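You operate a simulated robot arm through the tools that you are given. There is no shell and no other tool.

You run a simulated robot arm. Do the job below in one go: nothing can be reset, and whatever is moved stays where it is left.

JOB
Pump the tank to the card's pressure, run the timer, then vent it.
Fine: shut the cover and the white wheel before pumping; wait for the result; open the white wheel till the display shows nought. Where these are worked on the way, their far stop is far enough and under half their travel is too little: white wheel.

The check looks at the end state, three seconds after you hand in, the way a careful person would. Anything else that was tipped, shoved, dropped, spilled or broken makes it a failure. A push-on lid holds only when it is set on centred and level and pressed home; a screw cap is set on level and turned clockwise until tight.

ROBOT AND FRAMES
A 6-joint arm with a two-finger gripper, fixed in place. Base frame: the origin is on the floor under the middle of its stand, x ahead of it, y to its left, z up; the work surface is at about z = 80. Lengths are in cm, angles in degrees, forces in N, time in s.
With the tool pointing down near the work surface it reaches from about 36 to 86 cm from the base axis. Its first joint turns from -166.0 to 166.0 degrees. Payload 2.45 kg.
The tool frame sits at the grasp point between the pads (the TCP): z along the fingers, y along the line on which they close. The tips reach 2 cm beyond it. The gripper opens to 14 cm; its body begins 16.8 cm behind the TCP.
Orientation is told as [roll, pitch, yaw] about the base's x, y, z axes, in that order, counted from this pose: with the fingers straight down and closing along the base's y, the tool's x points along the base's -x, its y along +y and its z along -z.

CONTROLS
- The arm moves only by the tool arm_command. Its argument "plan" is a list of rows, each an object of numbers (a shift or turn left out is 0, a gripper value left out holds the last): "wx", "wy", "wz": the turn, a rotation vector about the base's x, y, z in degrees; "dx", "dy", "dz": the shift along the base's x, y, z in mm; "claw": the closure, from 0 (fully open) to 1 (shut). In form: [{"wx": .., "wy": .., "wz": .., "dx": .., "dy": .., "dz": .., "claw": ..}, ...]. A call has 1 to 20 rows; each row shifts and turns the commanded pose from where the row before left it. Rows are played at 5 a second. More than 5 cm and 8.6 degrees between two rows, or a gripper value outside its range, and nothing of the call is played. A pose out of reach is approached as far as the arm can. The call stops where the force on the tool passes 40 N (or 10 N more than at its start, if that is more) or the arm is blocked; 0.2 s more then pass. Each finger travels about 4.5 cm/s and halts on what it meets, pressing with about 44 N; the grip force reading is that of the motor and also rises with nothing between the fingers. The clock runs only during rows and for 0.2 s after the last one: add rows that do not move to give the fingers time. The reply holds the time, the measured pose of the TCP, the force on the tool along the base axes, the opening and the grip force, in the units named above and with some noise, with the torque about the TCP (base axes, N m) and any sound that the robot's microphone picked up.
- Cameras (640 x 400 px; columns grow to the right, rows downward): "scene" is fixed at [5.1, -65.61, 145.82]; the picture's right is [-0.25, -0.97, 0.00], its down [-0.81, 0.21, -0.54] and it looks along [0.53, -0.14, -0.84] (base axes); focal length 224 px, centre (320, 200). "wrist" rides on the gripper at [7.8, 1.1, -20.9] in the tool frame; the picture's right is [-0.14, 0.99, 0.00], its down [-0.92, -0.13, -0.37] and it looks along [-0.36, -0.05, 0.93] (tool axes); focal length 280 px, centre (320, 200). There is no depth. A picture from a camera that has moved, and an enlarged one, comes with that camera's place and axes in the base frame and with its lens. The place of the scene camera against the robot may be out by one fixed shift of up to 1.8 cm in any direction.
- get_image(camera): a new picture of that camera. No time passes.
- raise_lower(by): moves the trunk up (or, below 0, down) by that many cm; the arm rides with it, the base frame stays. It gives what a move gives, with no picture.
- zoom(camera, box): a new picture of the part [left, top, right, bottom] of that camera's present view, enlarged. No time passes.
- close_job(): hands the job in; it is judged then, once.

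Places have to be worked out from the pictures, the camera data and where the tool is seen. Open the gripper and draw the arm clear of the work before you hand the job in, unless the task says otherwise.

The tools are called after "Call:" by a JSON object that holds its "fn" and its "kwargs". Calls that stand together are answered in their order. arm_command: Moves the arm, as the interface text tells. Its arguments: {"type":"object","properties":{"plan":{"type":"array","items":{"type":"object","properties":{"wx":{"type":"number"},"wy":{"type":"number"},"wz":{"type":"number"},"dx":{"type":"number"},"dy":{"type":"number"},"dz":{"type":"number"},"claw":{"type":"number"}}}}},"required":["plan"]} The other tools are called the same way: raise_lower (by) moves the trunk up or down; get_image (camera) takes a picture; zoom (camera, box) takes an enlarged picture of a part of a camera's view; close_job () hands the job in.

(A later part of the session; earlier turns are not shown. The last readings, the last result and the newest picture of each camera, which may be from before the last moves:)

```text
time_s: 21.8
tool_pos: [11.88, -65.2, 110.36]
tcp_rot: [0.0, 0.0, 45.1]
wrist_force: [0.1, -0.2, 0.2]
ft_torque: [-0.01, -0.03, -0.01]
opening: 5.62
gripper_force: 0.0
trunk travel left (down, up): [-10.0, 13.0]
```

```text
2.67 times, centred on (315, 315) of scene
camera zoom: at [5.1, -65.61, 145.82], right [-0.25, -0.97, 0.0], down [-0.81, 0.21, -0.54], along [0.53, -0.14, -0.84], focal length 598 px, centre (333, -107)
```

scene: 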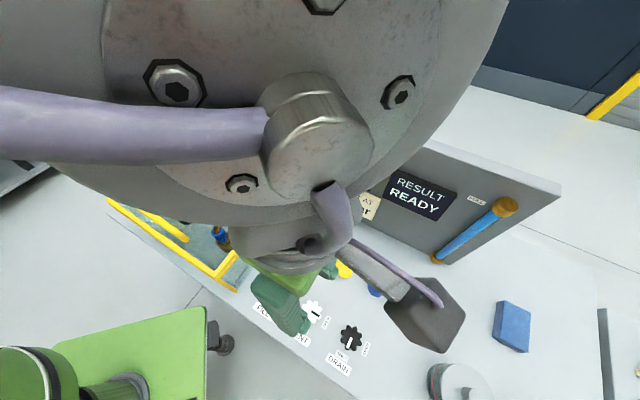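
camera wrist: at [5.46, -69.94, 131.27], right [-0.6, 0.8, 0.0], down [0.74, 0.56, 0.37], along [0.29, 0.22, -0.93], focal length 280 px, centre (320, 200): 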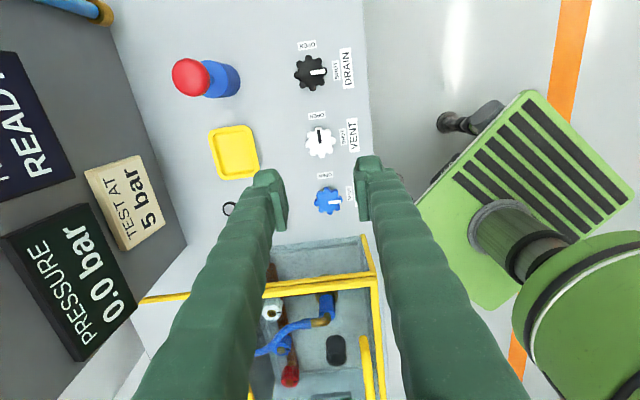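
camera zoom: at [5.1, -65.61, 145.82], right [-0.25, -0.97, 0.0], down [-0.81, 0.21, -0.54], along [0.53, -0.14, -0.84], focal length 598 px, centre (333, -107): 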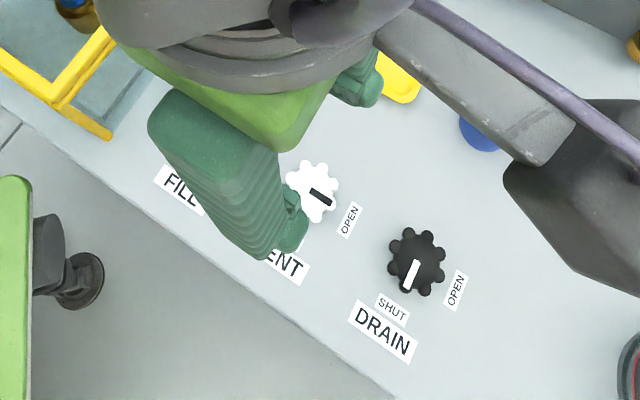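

The VENT wheel centre is at about (12.2, -64.9), roughly 5.3 cm across its eight lobes, with its pointer at OPEN. It shuts by turning 90° clockwise from above. I'll yaw to 22.5° so the pads sit across lobe pairs, open to 8 cm and come down part way.

Call:
{"fn": "arm_command", "kwargs": {"plan": [{"wz": -7.5, "dx": 1, "dy": 1, "dz": -20, "claw": 0.43}, {"wz": -7.5, "dx": 1, "dy": 1, "dz": -30}, {"wz": -7.5, "dx": 1, "dy": 1, "dz": -40}, {"dz": -40}, {"dz": -40}, {}, {}]}}

Call:
{"fn": "get_image", "kwargs": {"camera": "wrist"}}

Call:
{"fn": "zoom", "kwargs": {"camera": "scene", "box": [230, 240, 400, 390]}}

```text
time_s: 23.4
tool_pos: [12.09, -64.83, 93.41]
tcp_rot: [0.0, 0.0, 22.6]
wrist_force: [0.0, 0.1, 0.7]
ft_torque: [0.02, 0.01, 0.0]
opening: 8.0
gripper_force: 0.1
trunk travel left (down, up): [-10.0, 13.0]
```

```text
taken
camera wrist: at [4.4, -66.87, 114.26], right [-0.25, 0.97, 0.0], down [0.9, 0.23, 0.37], along [0.36, 0.09, -0.93], focal length 280 px, centre (320, 200)
```

wrist: 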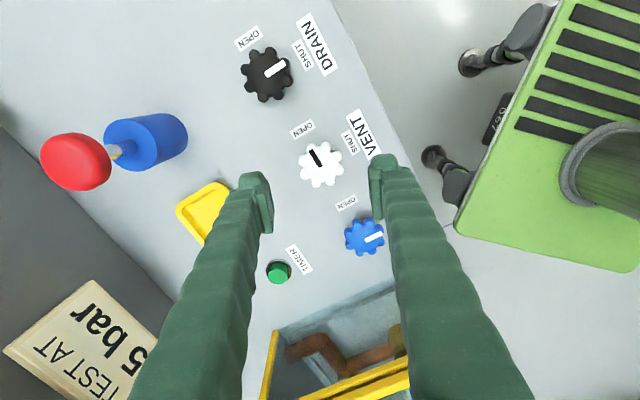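

```text
2.67 times, centred on (315, 315) of scene
camera zoom: at [5.1, -65.61, 145.82], right [-0.25, -0.97, 0.0], down [-0.81, 0.21, -0.54], along [0.53, -0.14, -0.84], focal length 598 px, centre (333, -107)
```

zoom: 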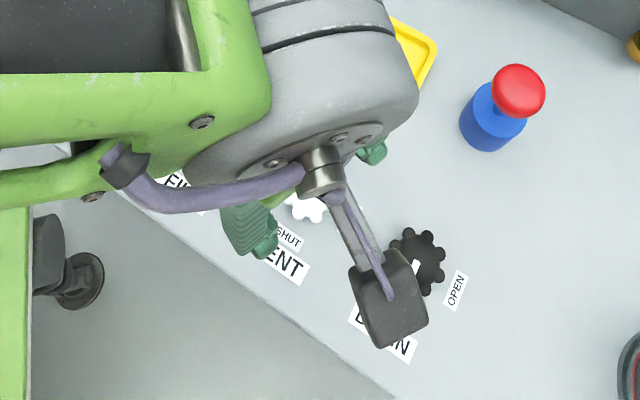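

The wheel is centred under the gripper within 2 mm. I'll descend, slowing near the bottom.

Call:
{"fn": "arm_command", "kwargs": {"plan": [{"dx": 1.5, "dz": -30}, {"dz": -30}, {"dz": -15}, {"dz": -8}, {"dz": -5}, {}]}}

Call:
{"fn": "get_image", "kwargs": {"camera": "wrist"}}

```text
time_s: 24.8
tool_pos: [12.36, -65.03, 84.57]
tcp_rot: [0.0, 0.0, 22.5]
wrist_force: [0.3, -1.3, -0.1]
ft_torque: [-0.02, 0.0, 0.01]
opening: 7.97
gripper_force: 0.0
trunk travel left (down, up): [-10.0, 13.0]
```

```text
taken
camera wrist: at [4.63, -66.92, 105.42], right [-0.25, 0.97, 0.0], down [0.9, 0.23, 0.37], along [0.36, 0.09, -0.93], focal length 280 px, centre (320, 200)
```

wrist: 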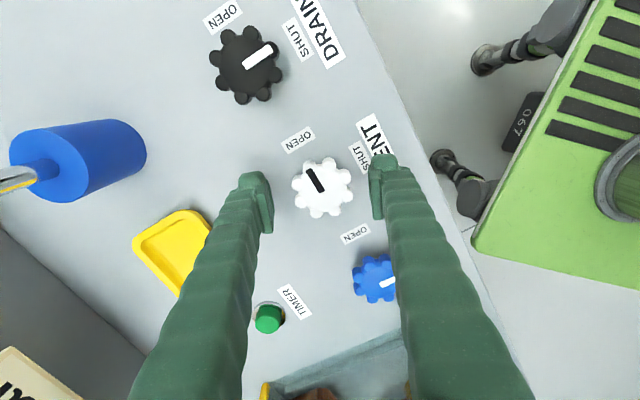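

No contact yet, with tips at about z=82.6 and the wheel centred between the fingers. I'll go about 1.5 cm lower in small steps.

Call:
{"fn": "arm_command", "kwargs": {"plan": [{"dz": -4}, {"dz": -4}, {"dz": -3}, {"dz": -2}, {"dz": -2}, {}]}}

Call:
{"fn": "zoom", "kwargs": {"camera": "wrist", "box": [220, 110, 420, 260]}}

```text
time_s: 26.2
tool_pos: [12.3, -64.93, 83.0]
tcp_rot: [0.0, -0.1, 22.5]
wrist_force: [0.2, 0.2, 0.8]
ft_torque: [0.0, -0.01, -0.01]
opening: 7.97
gripper_force: 0.0
trunk travel left (down, up): [-10.0, 13.0]
```

```text
2.67 times, centred on (320, 185) of wrist
camera zoom: at [4.62, -66.97, 103.93], right [-0.25, 0.97, 0.0], down [0.9, 0.23, 0.37], along [0.36, 0.09, -0.93], focal length 748 px, centre (320, 240)
```

zoom: 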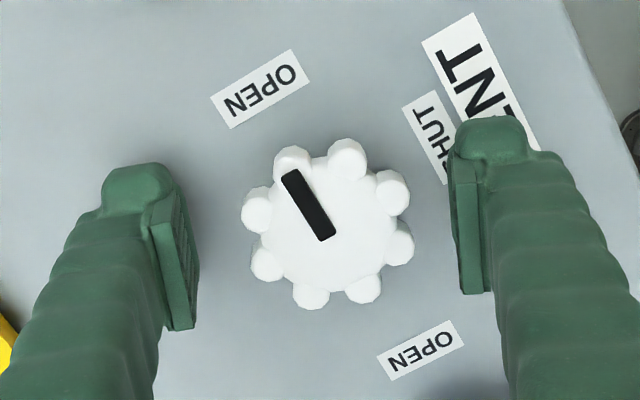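

The pads face lobe pairs squarely, so I'll close on the wheel.

Call:
{"fn": "arm_command", "kwargs": {"plan": [{"claw": 0.6}, {"claw": 0.75}, {"claw": 1.0}, {}, {}, {}, {}]}}

Call:
{"fn": "zoom", "kwargs": {"camera": "wrist", "box": [220, 110, 420, 260]}}

```text
time_s: 27.8
tool_pos: [12.21, -64.85, 83.0]
tcp_rot: [0.1, 0.0, 22.5]
wrist_force: [-8.6, 17.4, -1.5]
ft_torque: [0.18, 0.07, 0.04]
opening: 4.82
gripper_force: 44.9
trunk travel left (down, up): [-10.0, 13.0]
```

```text
2.67 times, centred on (320, 185) of wrist
camera zoom: at [4.56, -66.8, 103.91], right [-0.25, 0.97, 0.0], down [0.9, 0.23, 0.37], along [0.36, 0.1, -0.93], focal length 748 px, centre (320, 240)
```

zoom: 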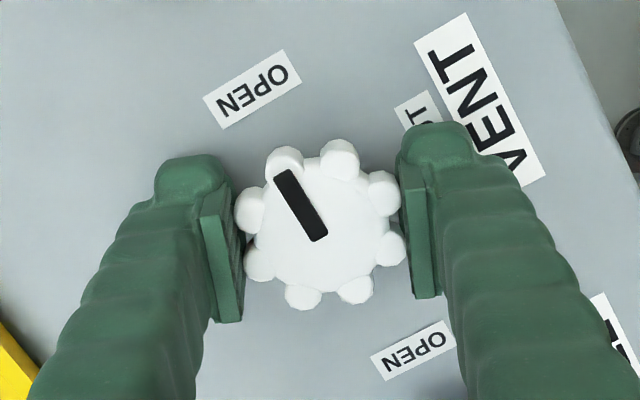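

Gripped at 4.8 cm, with a small side load meaning the TCP is about 2 mm off centre. I'll shift to relieve it before turning.

Call:
{"fn": "arm_command", "kwargs": {"plan": [{"dx": -0.8, "dy": 1.8}, {}]}}

```text
time_s: 28.4
tool_pos: [12.23, -64.77, 82.97]
tcp_rot: [0.0, 0.0, 22.5]
wrist_force: [1.5, 11.9, -9.1]
ft_torque: [-0.02, -0.22, -0.01]
opening: 4.8
gripper_force: 45.7
trunk travel left (down, up): [-10.0, 13.0]
```

The side load has dropped. I'll start turning clockwise with a 15° check first.

Call:
{"fn": "arm_command", "kwargs": {"plan": [{"wz": -5, "dy": 0.8}, {"wz": -5}, {"wz": -5}, {}]}}

Call:
{"fn": "zoom", "kwargs": {"camera": "wrist", "box": [220, 110, 420, 260]}}

```text
time_s: 29.4
tool_pos: [12.27, -64.84, 82.96]
tcp_rot: [0.0, 0.0, 7.4]
wrist_force: [9.8, 9.6, -10.1]
ft_torque: [0.02, -0.16, 0.01]
opening: 4.81
gripper_force: 45.0
trunk travel left (down, up): [-10.0, 13.0]
```

```text
2.67 times, centred on (320, 185) of wrist
camera zoom: at [4.29, -64.66, 103.92], right [0.01, 1.0, 0.0], down [0.93, -0.01, 0.37], along [0.37, 0.0, -0.93], focal length 748 px, centre (320, 240)
```

zoom: 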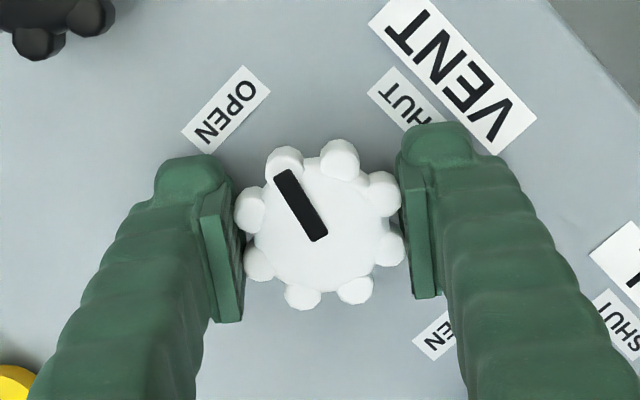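

The wheel turns with the gripper at low torque. I'll continue another 60° clockwise.

Call:
{"fn": "arm_command", "kwargs": {"plan": [{"wz": -6, "dx": -0.8}, {"wz": -6}, {"wz": -6}, {"wz": -6}, {"wz": -6}, {"wz": -6}, {"wz": -6}, {"wz": -6}, {"wz": -6}, {"wz": -6}, {}]}}

Call:
{"fn": "zoom", "kwargs": {"camera": "wrist", "box": [220, 110, 420, 260]}}

```text
time_s: 31.8
tool_pos: [12.26, -64.63, 83.03]
tcp_rot: [-0.2, 0.0, -52.7]
wrist_force: [27.0, 13.8, -4.6]
ft_torque: [0.42, -0.05, 0.07]
opening: 4.8
gripper_force: 45.1
trunk travel left (down, up): [-10.0, 13.0]
```

```text
2.67 times, centred on (320, 185) of wrist
camera zoom: at [8.36, -57.71, 103.94], right [0.87, 0.49, 0.0], down [0.46, -0.81, 0.37], along [0.18, -0.32, -0.93], focal length 748 px, centre (320, 240)
```

zoom: 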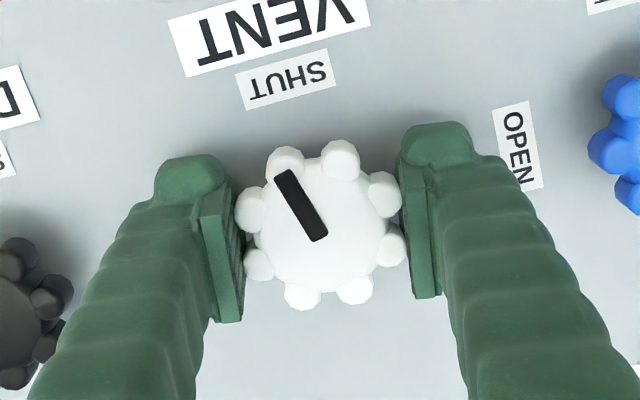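

Turned 75°, with side load building along the closing axis. I'll relieve it with a small shift, then finish the last 15° to the stop.

Call:
{"fn": "arm_command", "kwargs": {"plan": [{"dx": 2.2, "dy": 1.2}, {"wz": -5}, {"wz": -5}, {"wz": -3}, {"wz": -2}, {}]}}

Call:
{"fn": "zoom", "kwargs": {"camera": "wrist", "box": [220, 90, 420, 260]}}

```text
time_s: 33.2
tool_pos: [12.29, -64.57, 83.0]
tcp_rot: [-0.2, 0.0, -67.5]
wrist_force: [8.1, 9.0, -3.4]
ft_torque: [0.23, 0.14, 0.98]
opening: 4.82
gripper_force: 44.9
trunk travel left (down, up): [-10.0, 13.0]
```

```text
2.35 times, centred on (320, 175) of wrist
camera zoom: at [10.3, -56.92, 103.94], right [0.97, 0.25, 0.0], down [0.23, -0.9, 0.37], along [0.09, -0.36, -0.93], focal length 660 px, centre (320, 259)
```

zoom: 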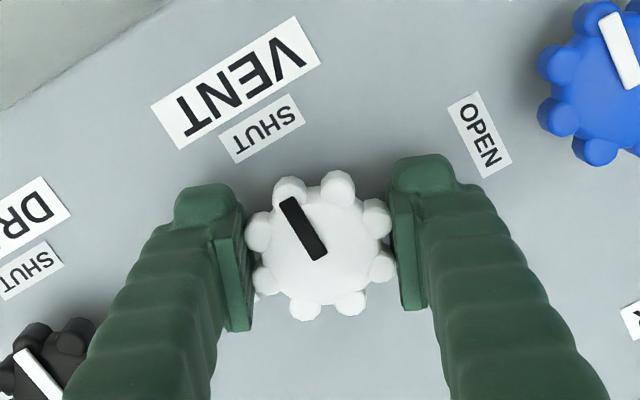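

Torque jumped to ~1 N·m and the pointer is parallel to the other two shut wheels. I'll nudge 2° more to confirm it's at the stop, then back it off.

Call:
{"fn": "arm_command", "kwargs": {"plan": [{"wz": -2}, {}]}}

```text
time_s: 33.8
tool_pos: [12.3, -64.57, 83.01]
tcp_rot: [0.1, 0.0, -69.4]
wrist_force: [6.0, 6.6, -2.7]
ft_torque: [0.09, 0.08, 1.09]
opening: 4.84
gripper_force: 44.9
trunk travel left (down, up): [-10.0, 13.0]
```

Call:
{"fn": "zoom", "kwargs": {"camera": "wrist", "box": [220, 90, 420, 260]}}

```text
2.35 times, centred on (320, 175) of wrist
camera zoom: at [10.58, -56.87, 103.94], right [0.98, 0.22, 0.0], down [0.2, -0.91, 0.37], along [0.08, -0.36, -0.93], focal length 660 px, centre (320, 259)
```

zoom: 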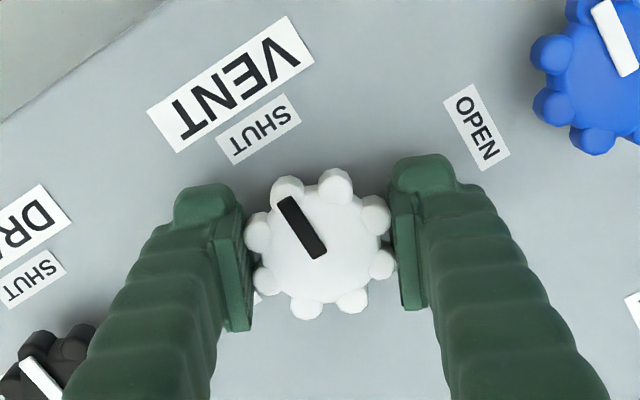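

The wheel is slipping slightly against the pads, so it's at its SHUT stop. I'll take off the torque, open and rise clear.

Call:
{"fn": "arm_command", "kwargs": {"plan": [{"wz": 2}, {"claw": 0.6}, {"claw": 0.43}, {}, {}, {"dz": 20}, {"dz": 40}, {"dz": 40}, {"dz": 40}, {}]}}

Call:
{"fn": "get_image", "kwargs": {"camera": "wrist"}}

Call:
{"fn": "get_image", "kwargs": {"camera": "scene"}}

```text
time_s: 36.0
tool_pos: [12.21, -64.71, 96.93]
tcp_rot: [0.0, 0.0, -67.5]
wrist_force: [0.4, -0.8, -0.5]
ft_torque: [-0.03, 0.0, -0.02]
opening: 8.0
gripper_force: 0.0
trunk travel left (down, up): [-10.0, 13.0]
```

```text
taken
camera wrist: at [10.3, -57.09, 117.83], right [0.97, 0.25, 0.0], down [0.23, -0.9, 0.37], along [0.09, -0.36, -0.93], focal length 280 px, centre (320, 200)
```

wrist: 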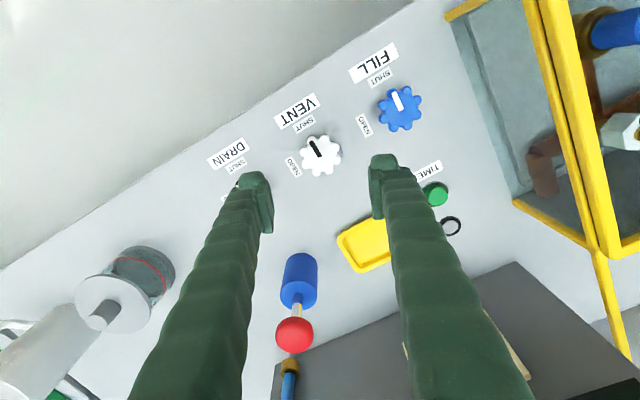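

```text
taken
```

scene: 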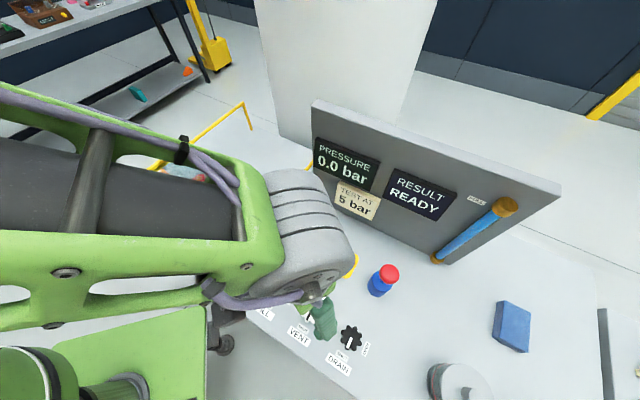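

VENT now points to SHUT. The pump axis works out at about (14.1, -84.0) with the red knob's top near z≈94–95. I'll close the fingers, rise, and move above the knob.

Call:
{"fn": "arm_command", "kwargs": {"plan": [{"dz": 40, "claw": 0.7}, {"dz": 40, "claw": 1.0}, {"dx": 5, "dy": -45}, {"dx": 5, "dy": -45}, {"dx": 5, "dy": -45}, {"dx": 4, "dy": -45}, {}, {}]}}

Call:
{"fn": "get_image", "kwargs": {"camera": "wrist"}}

Call:
{"fn": "get_image", "kwargs": {"camera": "scene"}}

```text
time_s: 37.8
tool_pos: [13.85, -79.51, 104.92]
tcp_rot: [0.0, 0.1, -67.5]
wrist_force: [0.1, -0.7, 0.3]
ft_torque: [-0.02, -0.01, 0.01]
opening: 0.0
gripper_force: 29.5
out of reach, approached as far as the arm can: row 6
trunk travel left (down, up): [-10.0, 13.0]
```

```text
taken
camera wrist: at [11.76, -71.85, 125.86], right [0.97, 0.25, 0.0], down [0.23, -0.9, 0.37], along [0.09, -0.36, -0.93], focal length 280 px, centre (320, 200)
```

wrist: 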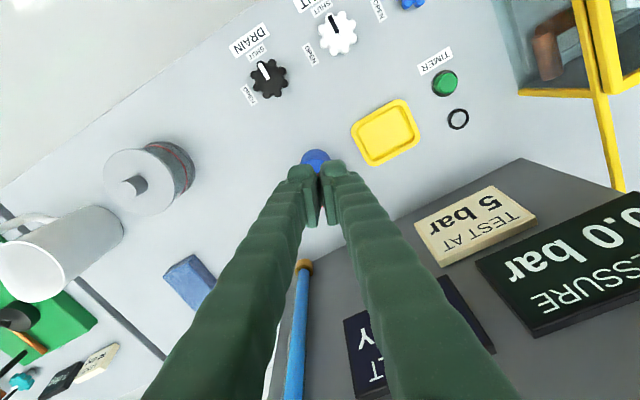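

```text
taken
```

scene: 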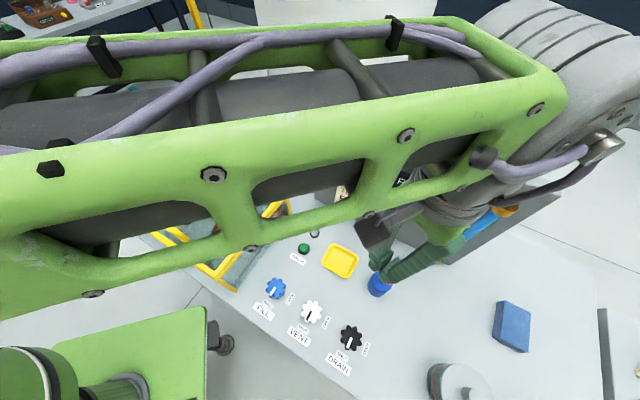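

At this height the arm stops short (y=-79.5; it needs -84). The reach improves when the shoulder is higher, so I'll raise the trunk and then come down toward the knob.

Call:
{"fn": "raise_lower", "kwargs": {"by": 12}}

```text
time_s: 39.3
tool_pos: [13.83, -79.53, 116.78]
tcp_rot: [0.0, -0.1, -67.4]
wrist_force: [0.1, 0.2, 0.5]
ft_torque: [0.0, 0.01, -0.01]
opening: 0.0
gripper_force: 29.1
trunk travel left (down, up): [-22.0, 1.0]
```

Now I'll lower toward z≈104 and reach out over the knob.

Call:
{"fn": "arm_command", "kwargs": {"plan": [{"dz": -40}, {"dz": -40}, {"dz": -40}, {"dy": -20}, {}, {}]}}

Call:
{"fn": "get_image", "kwargs": {"camera": "wrist"}}

Call:
{"fn": "get_image", "kwargs": {"camera": "scene"}}

```text
time_s: 40.7
tool_pos: [13.83, -79.95, 104.94]
tcp_rot: [0.0, 0.0, -67.4]
wrist_force: [0.1, -0.1, 0.6]
ft_torque: [0.01, -0.02, -0.04]
opening: 0.0
gripper_force: 29.4
out of reach, approached as far as the arm can: row 4
trunk travel left (down, up): [-22.0, 1.0]
```

```text
taken
camera wrist: at [11.8, -72.27, 125.75], right [0.97, 0.25, 0.0], down [0.23, -0.9, 0.37], along [0.09, -0.36, -0.93], focal length 280 px, centre (320, 200)
```

wrist: 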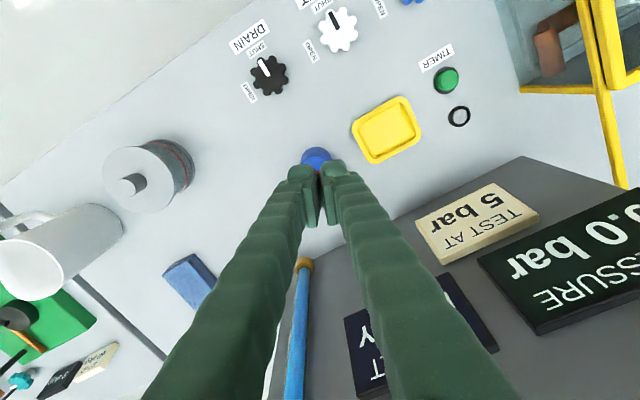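

```text
taken
```

scene: 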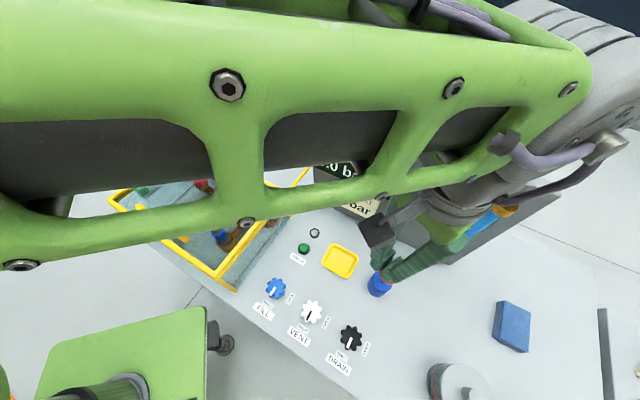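

The arm is still limited to about 81 cm radius at this height. I'll go a little lower (z≈99, tips still above the knob) and test how far it reaches there.

Call:
{"fn": "arm_command", "kwargs": {"plan": [{"dz": -30}, {"dz": -25}, {"dy": -10}, {"dy": -10}, {"dy": -10}, {"dy": -10}, {}]}}

Call:
{"fn": "get_image", "kwargs": {"camera": "wrist"}}

```text
time_s: 42.3
tool_pos: [13.75, -79.55, 99.5]
tcp_rot: [0.0, 0.0, -67.4]
wrist_force: [0.5, -0.3, 0.0]
ft_torque: [0.03, -0.01, 0.02]
opening: 0.01
gripper_force: 29.5
out of reach, approached as far as the arm can: row 2, 3, 4, 5, 6
trunk travel left (down, up): [-22.0, 1.0]
```

```text
taken
camera wrist: at [11.79, -71.9, 120.26], right [0.97, 0.25, 0.0], down [0.23, -0.9, 0.37], along [0.09, -0.36, -0.93], focal length 280 px, centre (320, 200)
```

wrist: 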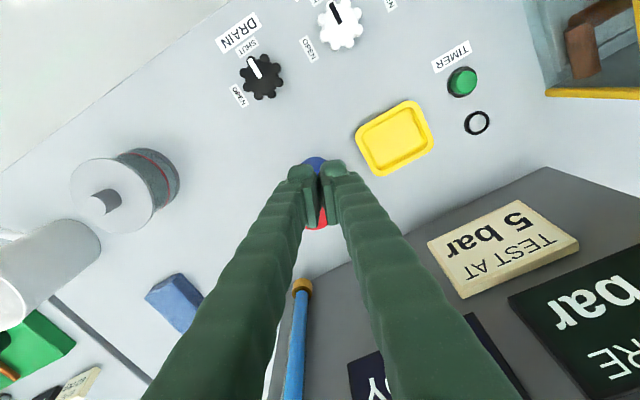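

Reach is capped at about 81 cm with the tool vertical. Tilting the fingers outward by 20° brings the wrist inward and should cover the missing distance. I'll also yaw so the closing axis is tangential.

Call:
{"fn": "arm_command", "kwargs": {"plan": [{"dy": 10, "dz": 20}, {"wz": -6.5, "dz": 10}, {"wz": -6.5}, {"wx": -4.93, "wy": -0.83}, {"wx": -4.93, "wy": -0.83}, {"wx": -4.93, "wy": -0.83}, {"wx": -4.93, "wy": -0.83}, {}]}}

```text
time_s: 44.1
tool_pos: [13.44, -78.48, 102.52]
tcp_rot: [0.0, -20.0, -80.4]
wrist_force: [-0.7, -0.3, -0.4]
ft_torque: [0.02, 0.0, 0.0]
opening: 0.01
gripper_force: 29.6
trunk travel left (down, up): [-22.0, 1.0]
```

Tilted 20°. Now I'll extend toward the pump.

Call:
{"fn": "arm_command", "kwargs": {"plan": [{"dx": 2, "dy": -16}, {"dx": 2, "dy": -16}, {"dx": 1.5, "dy": -16}, {}]}}

Call:
{"fn": "get_image", "kwargs": {"camera": "wrist"}}

Call:
{"fn": "get_image", "kwargs": {"camera": "scene"}}

```text
time_s: 45.1
tool_pos: [14.29, -83.33, 102.52]
tcp_rot: [-0.1, -20.0, -80.6]
wrist_force: [-0.8, 0.6, -0.6]
ft_torque: [0.01, -0.01, -0.01]
opening: 0.01
gripper_force: 30.2
trunk travel left (down, up): [-22.0, 1.0]
```

```text
taken
camera wrist: at [12.89, -68.78, 119.4], right [1.0, 0.04, 0.05], down [0.0, -0.75, 0.66], along [0.06, -0.66, -0.75], focal length 280 px, centre (320, 200)
```

wrist: 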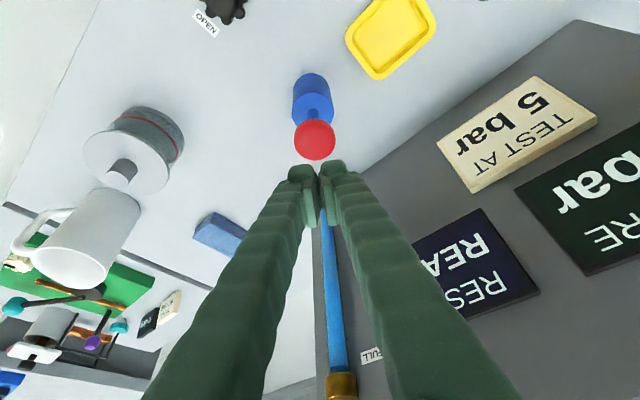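

```text
taken
```

scene: 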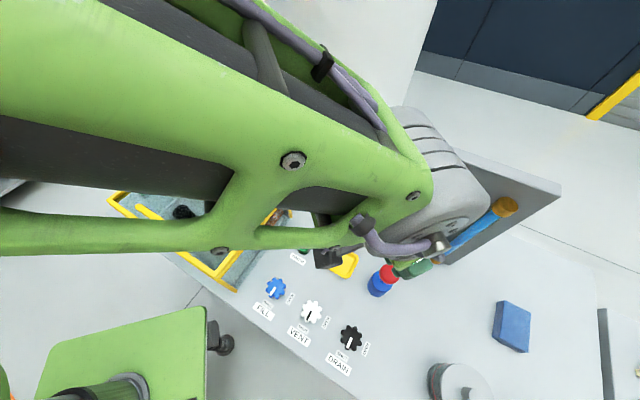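

The knob is at about (14.2, -84.0, z≈92–93) and the tips are right above it. I'll rotate about the tool axis by ~30° so the PRESSURE display comes into the wrist view while I press.

Call:
{"fn": "arm_command", "kwargs": {"plan": [{"wx": -0.43, "wy": 2.53, "wz": 7.05, "dx": -2}, {"wx": -0.43, "wy": 2.53, "wz": 7.05}, {"wx": -0.43, "wy": 2.53, "wz": 7.05}, {"wx": -0.43, "wy": 2.53, "wz": 7.05, "dz": -20}, {"dz": -20}, {}]}}

Call:
{"fn": "get_image", "kwargs": {"camera": "wrist"}}

```text
time_s: 46.5
tool_pos: [14.06, -83.2, 98.59]
tcp_rot: [-10.3, -17.3, -48.9]
wrist_force: [0.1, 0.7, -0.7]
ft_torque: [-0.01, 0.0, 0.01]
opening: 0.0
gripper_force: 30.0
trunk travel left (down, up): [-22.0, 1.0]
```

```text
taken
camera wrist: at [8.73, -69.95, 115.65], right [0.86, 0.5, -0.13], down [0.46, -0.62, 0.64], along [0.24, -0.61, -0.76], focal length 280 px, centre (320, 200)
```

wrist: 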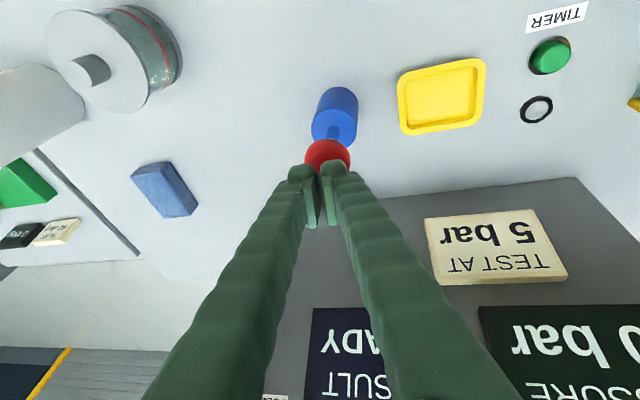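

The display is partly in view; 14° more rotation should show all the digits. Then I'll lower toward the knob.

Call:
{"fn": "arm_command", "kwargs": {"plan": [{"wx": -0.43, "wy": 2.53, "wz": 7.05}, {"wx": -0.43, "wy": 2.53, "wz": 7.05, "dz": -10}, {}]}}

Call:
{"fn": "get_image", "kwargs": {"camera": "wrist"}}

```text
time_s: 47.3
tool_pos: [14.01, -83.34, 97.63]
tcp_rot: [-14.5, -14.0, -33.7]
wrist_force: [0.3, -0.5, 0.5]
ft_torque: [-0.01, -0.01, 0.0]
opening: 0.01
gripper_force: 29.6
trunk travel left (down, up): [-22.0, 1.0]
```

```text
taken
camera wrist: at [7.13, -71.15, 115.0], right [0.69, 0.69, -0.21], down [0.65, -0.47, 0.6], along [0.32, -0.55, -0.77], focal length 280 px, centre (320, 200)
```

wrist: 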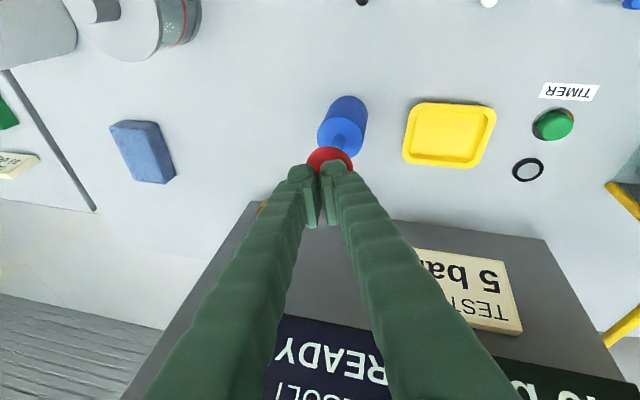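

The digits are just at the bottom edge. I'll proceed with the press now, going down in small steps until contact with the knob.

Call:
{"fn": "arm_command", "kwargs": {"plan": [{"dz": -4}, {"dz": -4}, {"dz": -4}, {"dz": -4}, {}]}}

Call:
{"fn": "zoom", "kwargs": {"camera": "wrist", "box": [250, 70, 410, 230]}}

```text
time_s: 48.5
tool_pos: [13.92, -83.19, 95.96]
tcp_rot: [-14.6, -14.1, -33.8]
wrist_force: [-1.6, 1.4, 5.0]
ft_torque: [0.06, 0.07, -0.03]
opening: 0.0
gripper_force: 29.4
trunk travel left (down, up): [-22.0, 1.0]
```

```text
2.50 times, centred on (330, 150) of wrist
camera zoom: at [7.1, -71.14, 113.41], right [0.69, 0.69, -0.21], down [0.65, -0.47, 0.6], along [0.32, -0.55, -0.77], focal length 701 px, centre (295, 325)
```

zoom: 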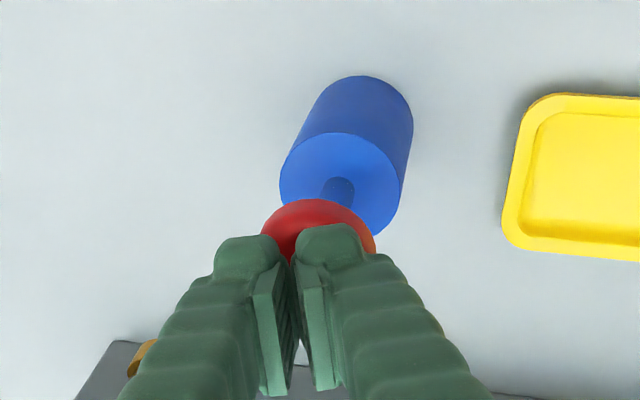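

Contact: 5 N upward with tips at about z≈94.1. I'll press down 10 mm as a first test and check the force and display.

Call:
{"fn": "arm_command", "kwargs": {"plan": [{"dz": -3}, {"dz": -3}, {"dz": -4}, {}]}}

Call:
{"fn": "get_image", "kwargs": {"camera": "wrist"}}

Call:
{"fn": "get_image", "kwargs": {"camera": "scene"}}

```text
time_s: 49.5
tool_pos: [13.95, -83.23, 94.99]
tcp_rot: [-14.5, -14.2, -33.8]
wrist_force: [-0.1, -2.5, 7.3]
ft_torque: [0.04, 0.0, 0.0]
opening: 0.01
gripper_force: 29.9
trunk travel left (down, up): [-22.0, 1.0]
```

```text
taken
camera wrist: at [7.1, -71.12, 112.37], right [0.69, 0.69, -0.21], down [0.65, -0.47, 0.6], along [0.32, -0.55, -0.77], focal length 280 px, centre (320, 200)
```

wrist: 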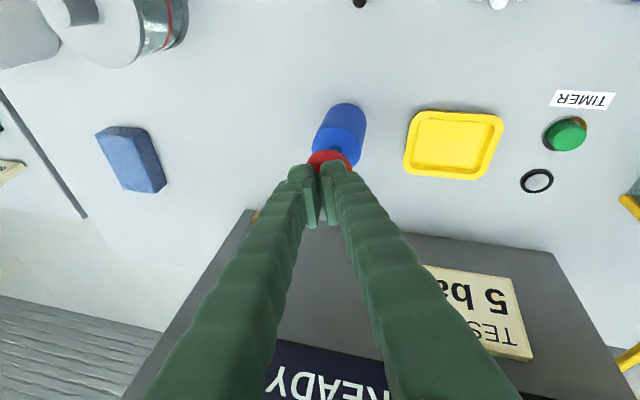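

```text
taken
```

scene: 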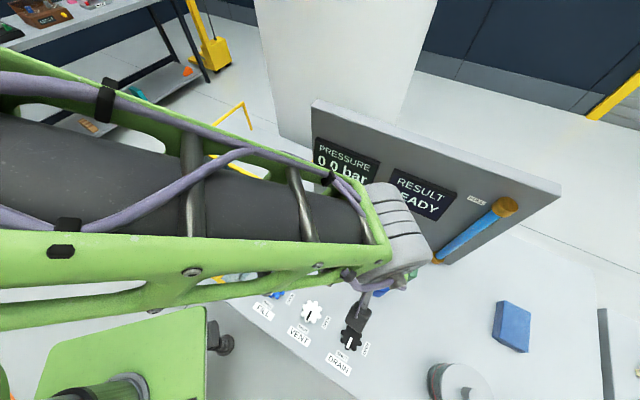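

The knob moves down with ~7 N (spring-like), and the scene camera now shows the display clearly, still 0.0 bar. I'll press another 10 mm.

Call:
{"fn": "arm_command", "kwargs": {"plan": [{"dz": -3}, {"dz": -3}, {"dz": -4}, {}]}}

Call:
{"fn": "zoom", "kwargs": {"camera": "scene", "box": [300, 130, 470, 240]}}

```text
time_s: 50.5
tool_pos: [14.02, -83.19, 93.93]
tcp_rot: [-14.4, -14.2, -33.7]
wrist_force: [-1.7, -3.5, 9.2]
ft_torque: [0.02, 0.04, 0.01]
opening: 0.0
gripper_force: 29.4
trunk travel left (down, up): [-22.0, 1.0]
```

```text
3.64 times, centred on (385, 185) of scene
camera zoom: at [5.1, -65.61, 145.82], right [-0.25, -0.97, 0.0], down [-0.81, 0.21, -0.54], along [0.53, -0.14, -0.84], focal length 815 px, centre (84, 254)
```

zoom: 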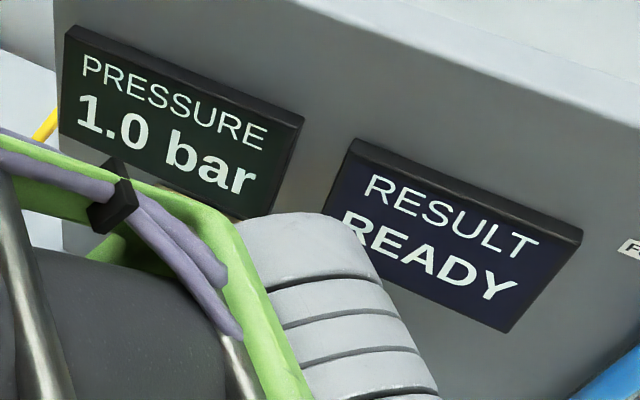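

The display reads 1.0 bar after about 2 cm of stroke, so probably 1 bar per stroke. I'll let the plunger rise fully and see whether it follows up and the pressure holds.

Call:
{"fn": "arm_command", "kwargs": {"plan": [{"dz": 8}, {"dz": 8}, {"dz": 8}, {}, {}]}}

Call:
{"fn": "zoom", "kwargs": {"camera": "scene", "box": [300, 130, 470, 240]}}

Call:
{"fn": "zoom", "kwargs": {"camera": "wrist", "box": [250, 70, 410, 230]}}

```text
time_s: 51.7
tool_pos: [13.98, -83.09, 96.24]
tcp_rot: [-14.4, -14.1, -33.8]
wrist_force: [0.9, 2.2, 4.5]
ft_torque: [0.08, -0.02, -0.02]
opening: 0.0
gripper_force: 29.0
trunk travel left (down, up): [-22.0, 1.0]
```

```text
3.64 times, centred on (385, 185) of scene
camera zoom: at [5.1, -65.61, 145.82], right [-0.25, -0.97, 0.0], down [-0.81, 0.21, -0.54], along [0.53, -0.14, -0.84], focal length 815 px, centre (84, 254)
```

zoom: 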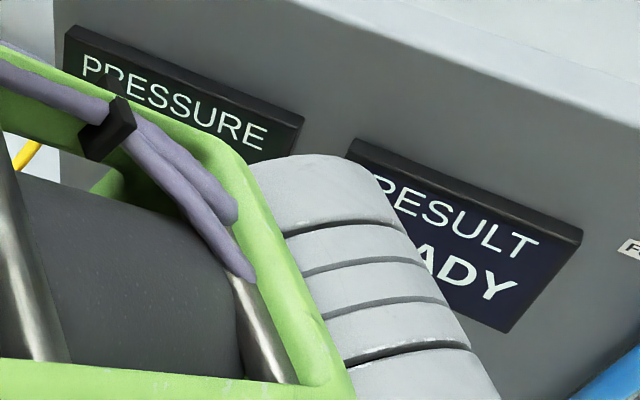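

```text
2.50 times, centred on (330, 150) of wrist
camera zoom: at [7.16, -70.99, 113.74], right [0.69, 0.69, -0.21], down [0.65, -0.47, 0.6], along [0.32, -0.55, -0.77], focal length 701 px, centre (295, 325)
```

zoom: 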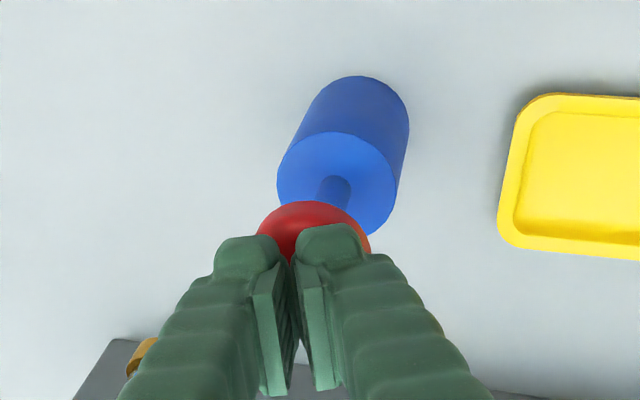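

The plunger springs back up with the tool (still 4.5 N at z=96.2). I'll rise until contact is lost so the stroke fully resets, then press again to the same depth.

Call:
{"fn": "arm_command", "kwargs": {"plan": [{"dz": 4}, {"dz": 4}, {"dz": 4}, {}]}}

```text
time_s: 52.7
tool_pos: [14.07, -83.4, 97.4]
tcp_rot: [-14.4, -14.0, -33.8]
wrist_force: [-0.6, 0.9, -0.2]
ft_torque: [-0.01, 0.01, -0.05]
opening: 0.01
gripper_force: 28.9
trunk travel left (down, up): [-22.0, 1.0]
```

Contact is lost (force zero). Second stroke: down 35 mm to the same depth as before, then read the display.

Call:
{"fn": "arm_command", "kwargs": {"plan": [{"dz": -6}, {"dz": -6}, {"dz": -6}, {"dz": -6}, {"dz": -6}, {"dz": -5}, {}]}}

Call:
{"fn": "zoom", "kwargs": {"camera": "scene", "box": [300, 130, 470, 240]}}

```text
time_s: 54.3
tool_pos: [13.93, -83.26, 94.1]
tcp_rot: [-14.6, -14.2, -33.6]
wrist_force: [3.2, -2.4, 11.1]
ft_torque: [0.01, -0.04, 0.03]
opening: 0.0
gripper_force: 29.1
trunk travel left (down, up): [-22.0, 1.0]
```

```text
3.64 times, centred on (385, 185) of scene
camera zoom: at [5.1, -65.61, 145.82], right [-0.25, -0.97, 0.0], down [-0.81, 0.21, -0.54], along [0.53, -0.14, -0.84], focal length 815 px, centre (84, 254)
```

zoom: 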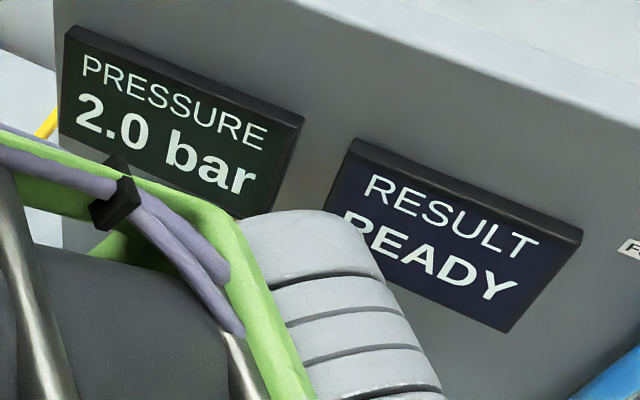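

2.0 bar, so one full stroke adds 1 bar. I'll rise fully and do the third stroke.

Call:
{"fn": "arm_command", "kwargs": {"plan": [{"dz": 7}, {"dz": 7}, {"dz": 7}, {"dz": 7}, {"dz": 7}, {}, {"dz": -6}, {"dz": -6}, {"dz": -6}, {"dz": -6}, {"dz": -6}, {"dz": -5}, {}]}}

Call:
{"fn": "zoom", "kwargs": {"camera": "scene", "box": [300, 130, 470, 240]}}

```text
time_s: 57.1
tool_pos: [14.03, -83.24, 93.91]
tcp_rot: [-14.6, -14.1, -33.7]
wrist_force: [2.3, -2.5, 9.6]
ft_torque: [0.04, -0.02, -0.03]
opening: 0.0
gripper_force: 29.7
trunk travel left (down, up): [-22.0, 1.0]
```

```text
3.64 times, centred on (385, 185) of scene
camera zoom: at [5.1, -65.61, 145.82], right [-0.25, -0.97, 0.0], down [-0.81, 0.21, -0.54], along [0.53, -0.14, -0.84], focal length 815 px, centre (84, 254)
```

zoom: 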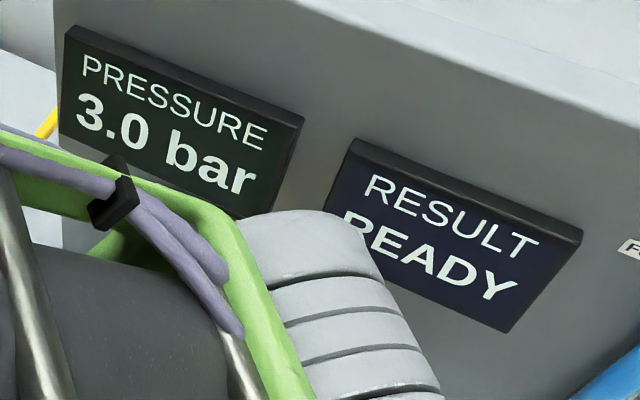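

3.0 bar. Fourth stroke next.

Call:
{"fn": "arm_command", "kwargs": {"plan": [{"dz": 7}, {"dz": 7}, {"dz": 7}, {"dz": 7}, {"dz": 7}, {}, {"dz": -6}, {"dz": -6}, {"dz": -6}, {"dz": -6}, {"dz": -6}, {"dz": -5}, {}]}}

Call:
{"fn": "zoom", "kwargs": {"camera": "scene", "box": [300, 130, 470, 240]}}

```text
time_s: 59.9
tool_pos: [13.99, -83.22, 94.07]
tcp_rot: [-14.4, -14.1, -33.7]
wrist_force: [-1.1, 2.1, 9.4]
ft_torque: [0.17, 0.05, 0.01]
opening: 0.0
gripper_force: 29.0
trunk travel left (down, up): [-22.0, 1.0]
```

```text
3.64 times, centred on (385, 185) of scene
camera zoom: at [5.1, -65.61, 145.82], right [-0.25, -0.97, 0.0], down [-0.81, 0.21, -0.54], along [0.53, -0.14, -0.84], focal length 815 px, centre (84, 254)
```

zoom: 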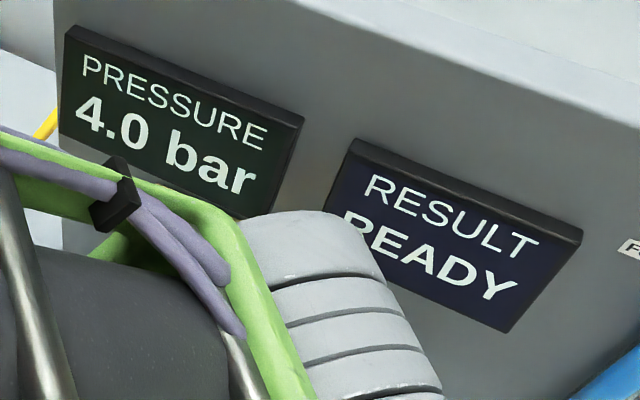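

4.0 bar. Fifth and last stroke.

Call:
{"fn": "arm_command", "kwargs": {"plan": [{"dz": 7}, {"dz": 7}, {"dz": 7}, {"dz": 7}, {"dz": 7}, {}, {"dz": -6}, {"dz": -6}, {"dz": -6}, {"dz": -6}, {"dz": -6}, {"dz": -5}, {}]}}

Call:
{"fn": "zoom", "kwargs": {"camera": "scene", "box": [300, 130, 470, 240]}}

```text
time_s: 62.7
tool_pos: [14.01, -83.26, 94.2]
tcp_rot: [-14.4, -14.1, -33.8]
wrist_force: [-0.9, -2.9, 8.8]
ft_torque: [-0.01, 0.07, 0.01]
opening: 0.01
gripper_force: 29.4
trunk travel left (down, up): [-22.0, 1.0]
```

```text
3.64 times, centred on (385, 185) of scene
camera zoom: at [5.1, -65.61, 145.82], right [-0.25, -0.97, 0.0], down [-0.81, 0.21, -0.54], along [0.53, -0.14, -0.84], focal length 815 px, centre (84, 254)
```

zoom: 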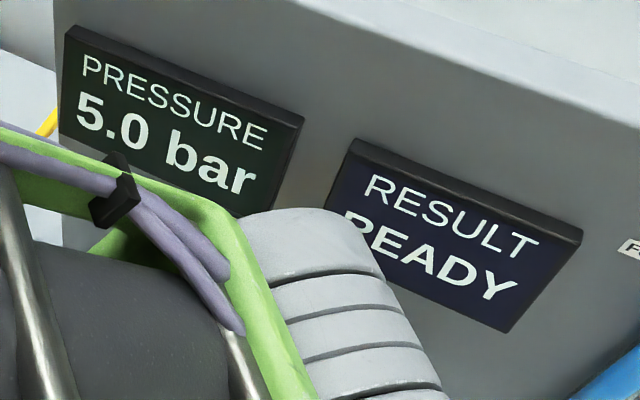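

5.0 bar, matching the card. I'll rise off the pump, take out the tilt and move over to the green TIMER button near (29.2, -66.4).

Call:
{"fn": "arm_command", "kwargs": {"plan": [{"dz": 40}, {"dz": 40}, {"dz": 40}, {"wx": 4.93, "wy": 0.83, "dy": 20}, {"wx": 4.93, "wy": 0.83, "dy": 30}, {"wx": 4.93, "wy": 0.83, "dx": 20, "dy": 35}, {"wx": 4.93, "wy": 0.83, "dx": 35, "dy": 30}, {"dx": 35, "dy": 20}, {"dx": 35, "dy": 15}, {"dx": 25, "dy": 17}, {}, {}]}}

Call:
{"fn": "get_image", "kwargs": {"camera": "wrist"}}

Call:
{"fn": "get_image", "kwargs": {"camera": "scene"}}

```text
time_s: 65.3
tool_pos: [29.01, -66.63, 106.17]
tcp_rot: [0.0, 0.0, -35.5]
wrist_force: [0.5, -0.3, -0.1]
ft_torque: [0.01, 0.03, -0.01]
opening: 0.03
gripper_force: 29.6
trunk travel left (down, up): [-22.0, 1.0]
```

```text
taken
camera wrist: at [23.34, -61.19, 126.96], right [0.69, 0.73, 0.0], down [0.68, -0.64, 0.37], along [0.27, -0.25, -0.93], focal length 280 px, centre (320, 200)
```

wrist: 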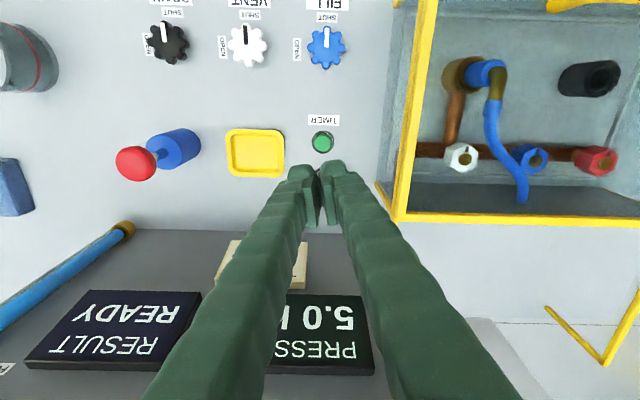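

```text
taken
```

scene: 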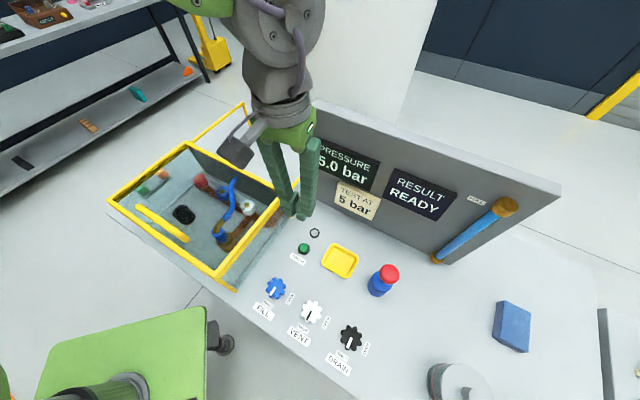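

The display holds 5.0 bar and the button is at (29.2, -66.3). I'll descend over it.

Call:
{"fn": "arm_command", "kwargs": {"plan": [{"dx": 2, "dy": 3, "dz": -38}, {"dz": -38}, {"dz": -38}, {"dz": -38}, {"dz": -30}, {}]}}

Call:
{"fn": "get_image", "kwargs": {"camera": "wrist"}}

Call:
{"fn": "get_image", "kwargs": {"camera": "scene"}}

```text
time_s: 66.7
tool_pos: [29.17, -66.23, 87.75]
tcp_rot: [0.0, 0.0, -35.5]
wrist_force: [-0.5, -0.2, 0.1]
ft_torque: [0.03, 0.0, 0.0]
opening: 0.02
gripper_force: 29.4
trunk travel left (down, up): [-22.0, 1.0]
```

```text
taken
camera wrist: at [23.38, -60.8, 108.62], right [0.69, 0.73, 0.0], down [0.68, -0.64, 0.37], along [0.27, -0.25, -0.93], focal length 280 px, centre (320, 200)
```

wrist: 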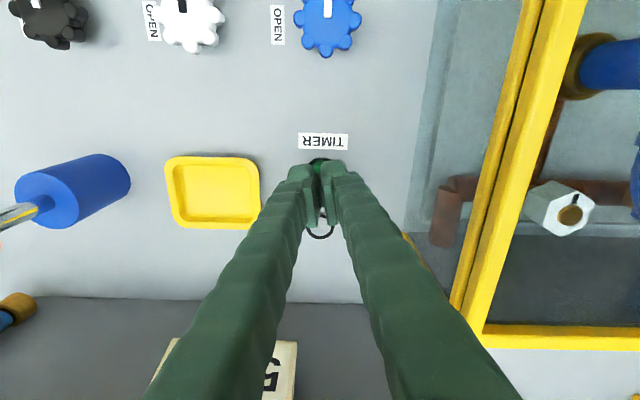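

```text
taken
```

scene: 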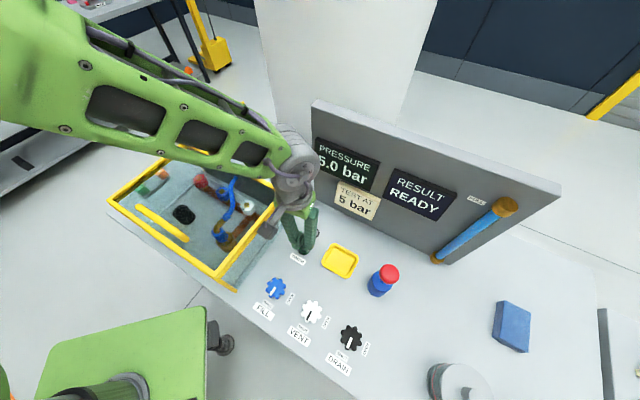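

Both displays are visible in the scene view. I'll press down gently now.

Call:
{"fn": "arm_command", "kwargs": {"plan": [{"dz": -8}, {"dz": -8}, {"dz": -4}, {"dz": -3}, {"dz": -3}, {}]}}

Call:
{"fn": "zoom", "kwargs": {"camera": "scene", "box": [300, 130, 470, 240]}}

Call:
{"fn": "zoom", "kwargs": {"camera": "scene", "box": [260, 200, 350, 270]}}

```text
time_s: 68.1
tool_pos: [29.09, -66.2, 85.19]
tcp_rot: [0.0, -0.1, -35.5]
wrist_force: [0.1, -0.1, -0.3]
ft_torque: [0.02, 0.04, -0.02]
opening: 0.01
gripper_force: 29.5
trunk travel left (down, up): [-22.0, 1.0]
```

```text
3.64 times, centred on (385, 185) of scene
camera zoom: at [5.1, -65.61, 145.82], right [-0.25, -0.97, 0.0], down [-0.81, 0.21, -0.54], along [0.53, -0.14, -0.84], focal length 815 px, centre (84, 254)
```

zoom: 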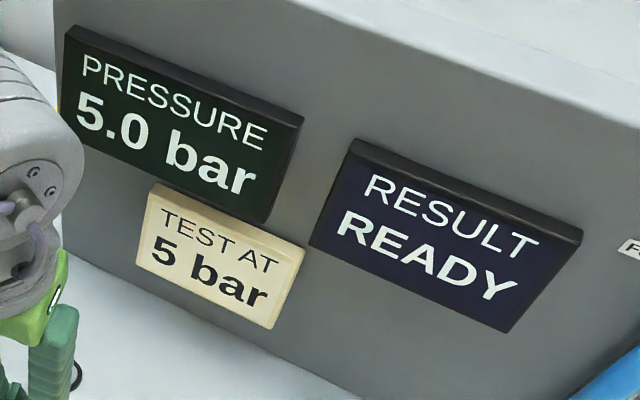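

```text
5.71 times, centred on (305, 235) of scene
camera zoom: at [5.1, -65.61, 145.82], right [-0.25, -0.97, 0.0], down [-0.81, 0.21, -0.54], along [0.53, -0.14, -0.84], focal length 1280 px, centre (406, 0)
```

zoom: 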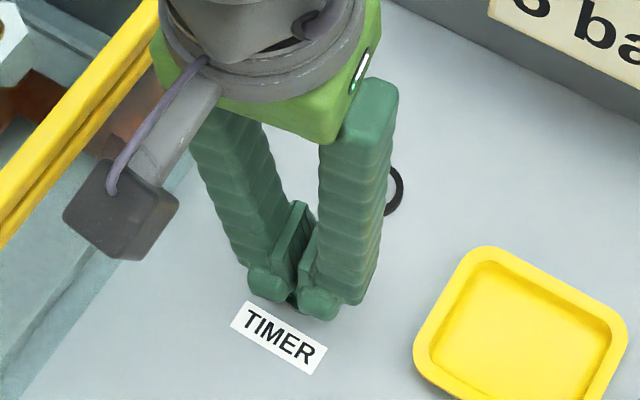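

No contact yet with tips at z≈83.2. Continuing in 2 mm steps.

Call:
{"fn": "arm_command", "kwargs": {"plan": [{"dz": -2}, {"dz": -2}, {"dz": -2}, {"dz": -2}, {}]}}

Call:
{"fn": "zoom", "kwargs": {"camera": "scene", "box": [300, 130, 470, 240]}}

```text
time_s: 69.3
tool_pos: [29.2, -66.39, 84.47]
tcp_rot: [0.0, 0.1, -35.4]
wrist_force: [0.3, -0.2, 0.4]
ft_torque: [-0.01, -0.01, 0.0]
opening: 0.01
gripper_force: 29.1
trunk travel left (down, up): [-22.0, 1.0]
```

```text
3.64 times, centred on (385, 185) of scene
camera zoom: at [5.1, -65.61, 145.82], right [-0.25, -0.97, 0.0], down [-0.81, 0.21, -0.54], along [0.53, -0.14, -0.84], focal length 815 px, centre (84, 254)
```

zoom: 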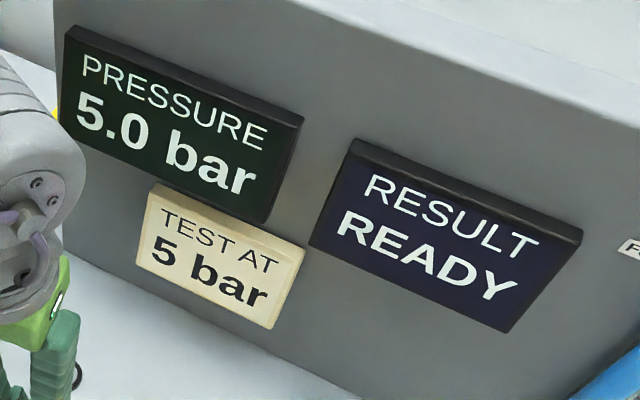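

Tips at about z≈82.5 and still free. I'll go on down in 2 mm steps.

Call:
{"fn": "arm_command", "kwargs": {"plan": [{"dz": -2}, {"dz": -2}, {"dz": -2}, {}]}}

Call:
{"fn": "zoom", "kwargs": {"camera": "scene", "box": [300, 130, 470, 240]}}

```text
time_s: 70.3
tool_pos: [29.21, -66.28, 83.86]
tcp_rot: [0.0, 0.1, -35.5]
wrist_force: [-0.1, -0.3, -0.2]
ft_torque: [-0.03, -0.01, 0.0]
opening: 0.0
gripper_force: 29.2
trunk travel left (down, up): [-22.0, 1.0]
```

```text
3.64 times, centred on (385, 185) of scene
camera zoom: at [5.1, -65.61, 145.82], right [-0.25, -0.97, 0.0], down [-0.81, 0.21, -0.54], along [0.53, -0.14, -0.84], focal length 815 px, centre (84, 254)
```

zoom: 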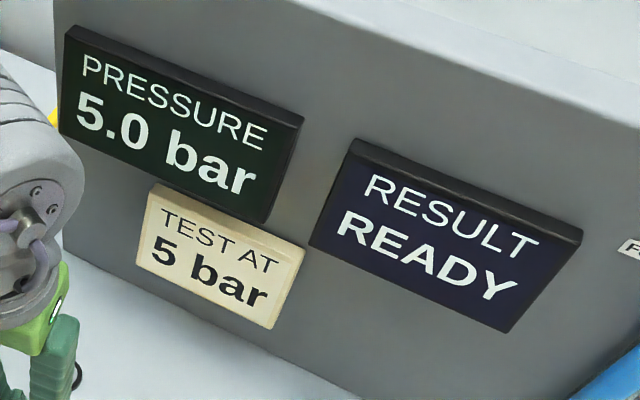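

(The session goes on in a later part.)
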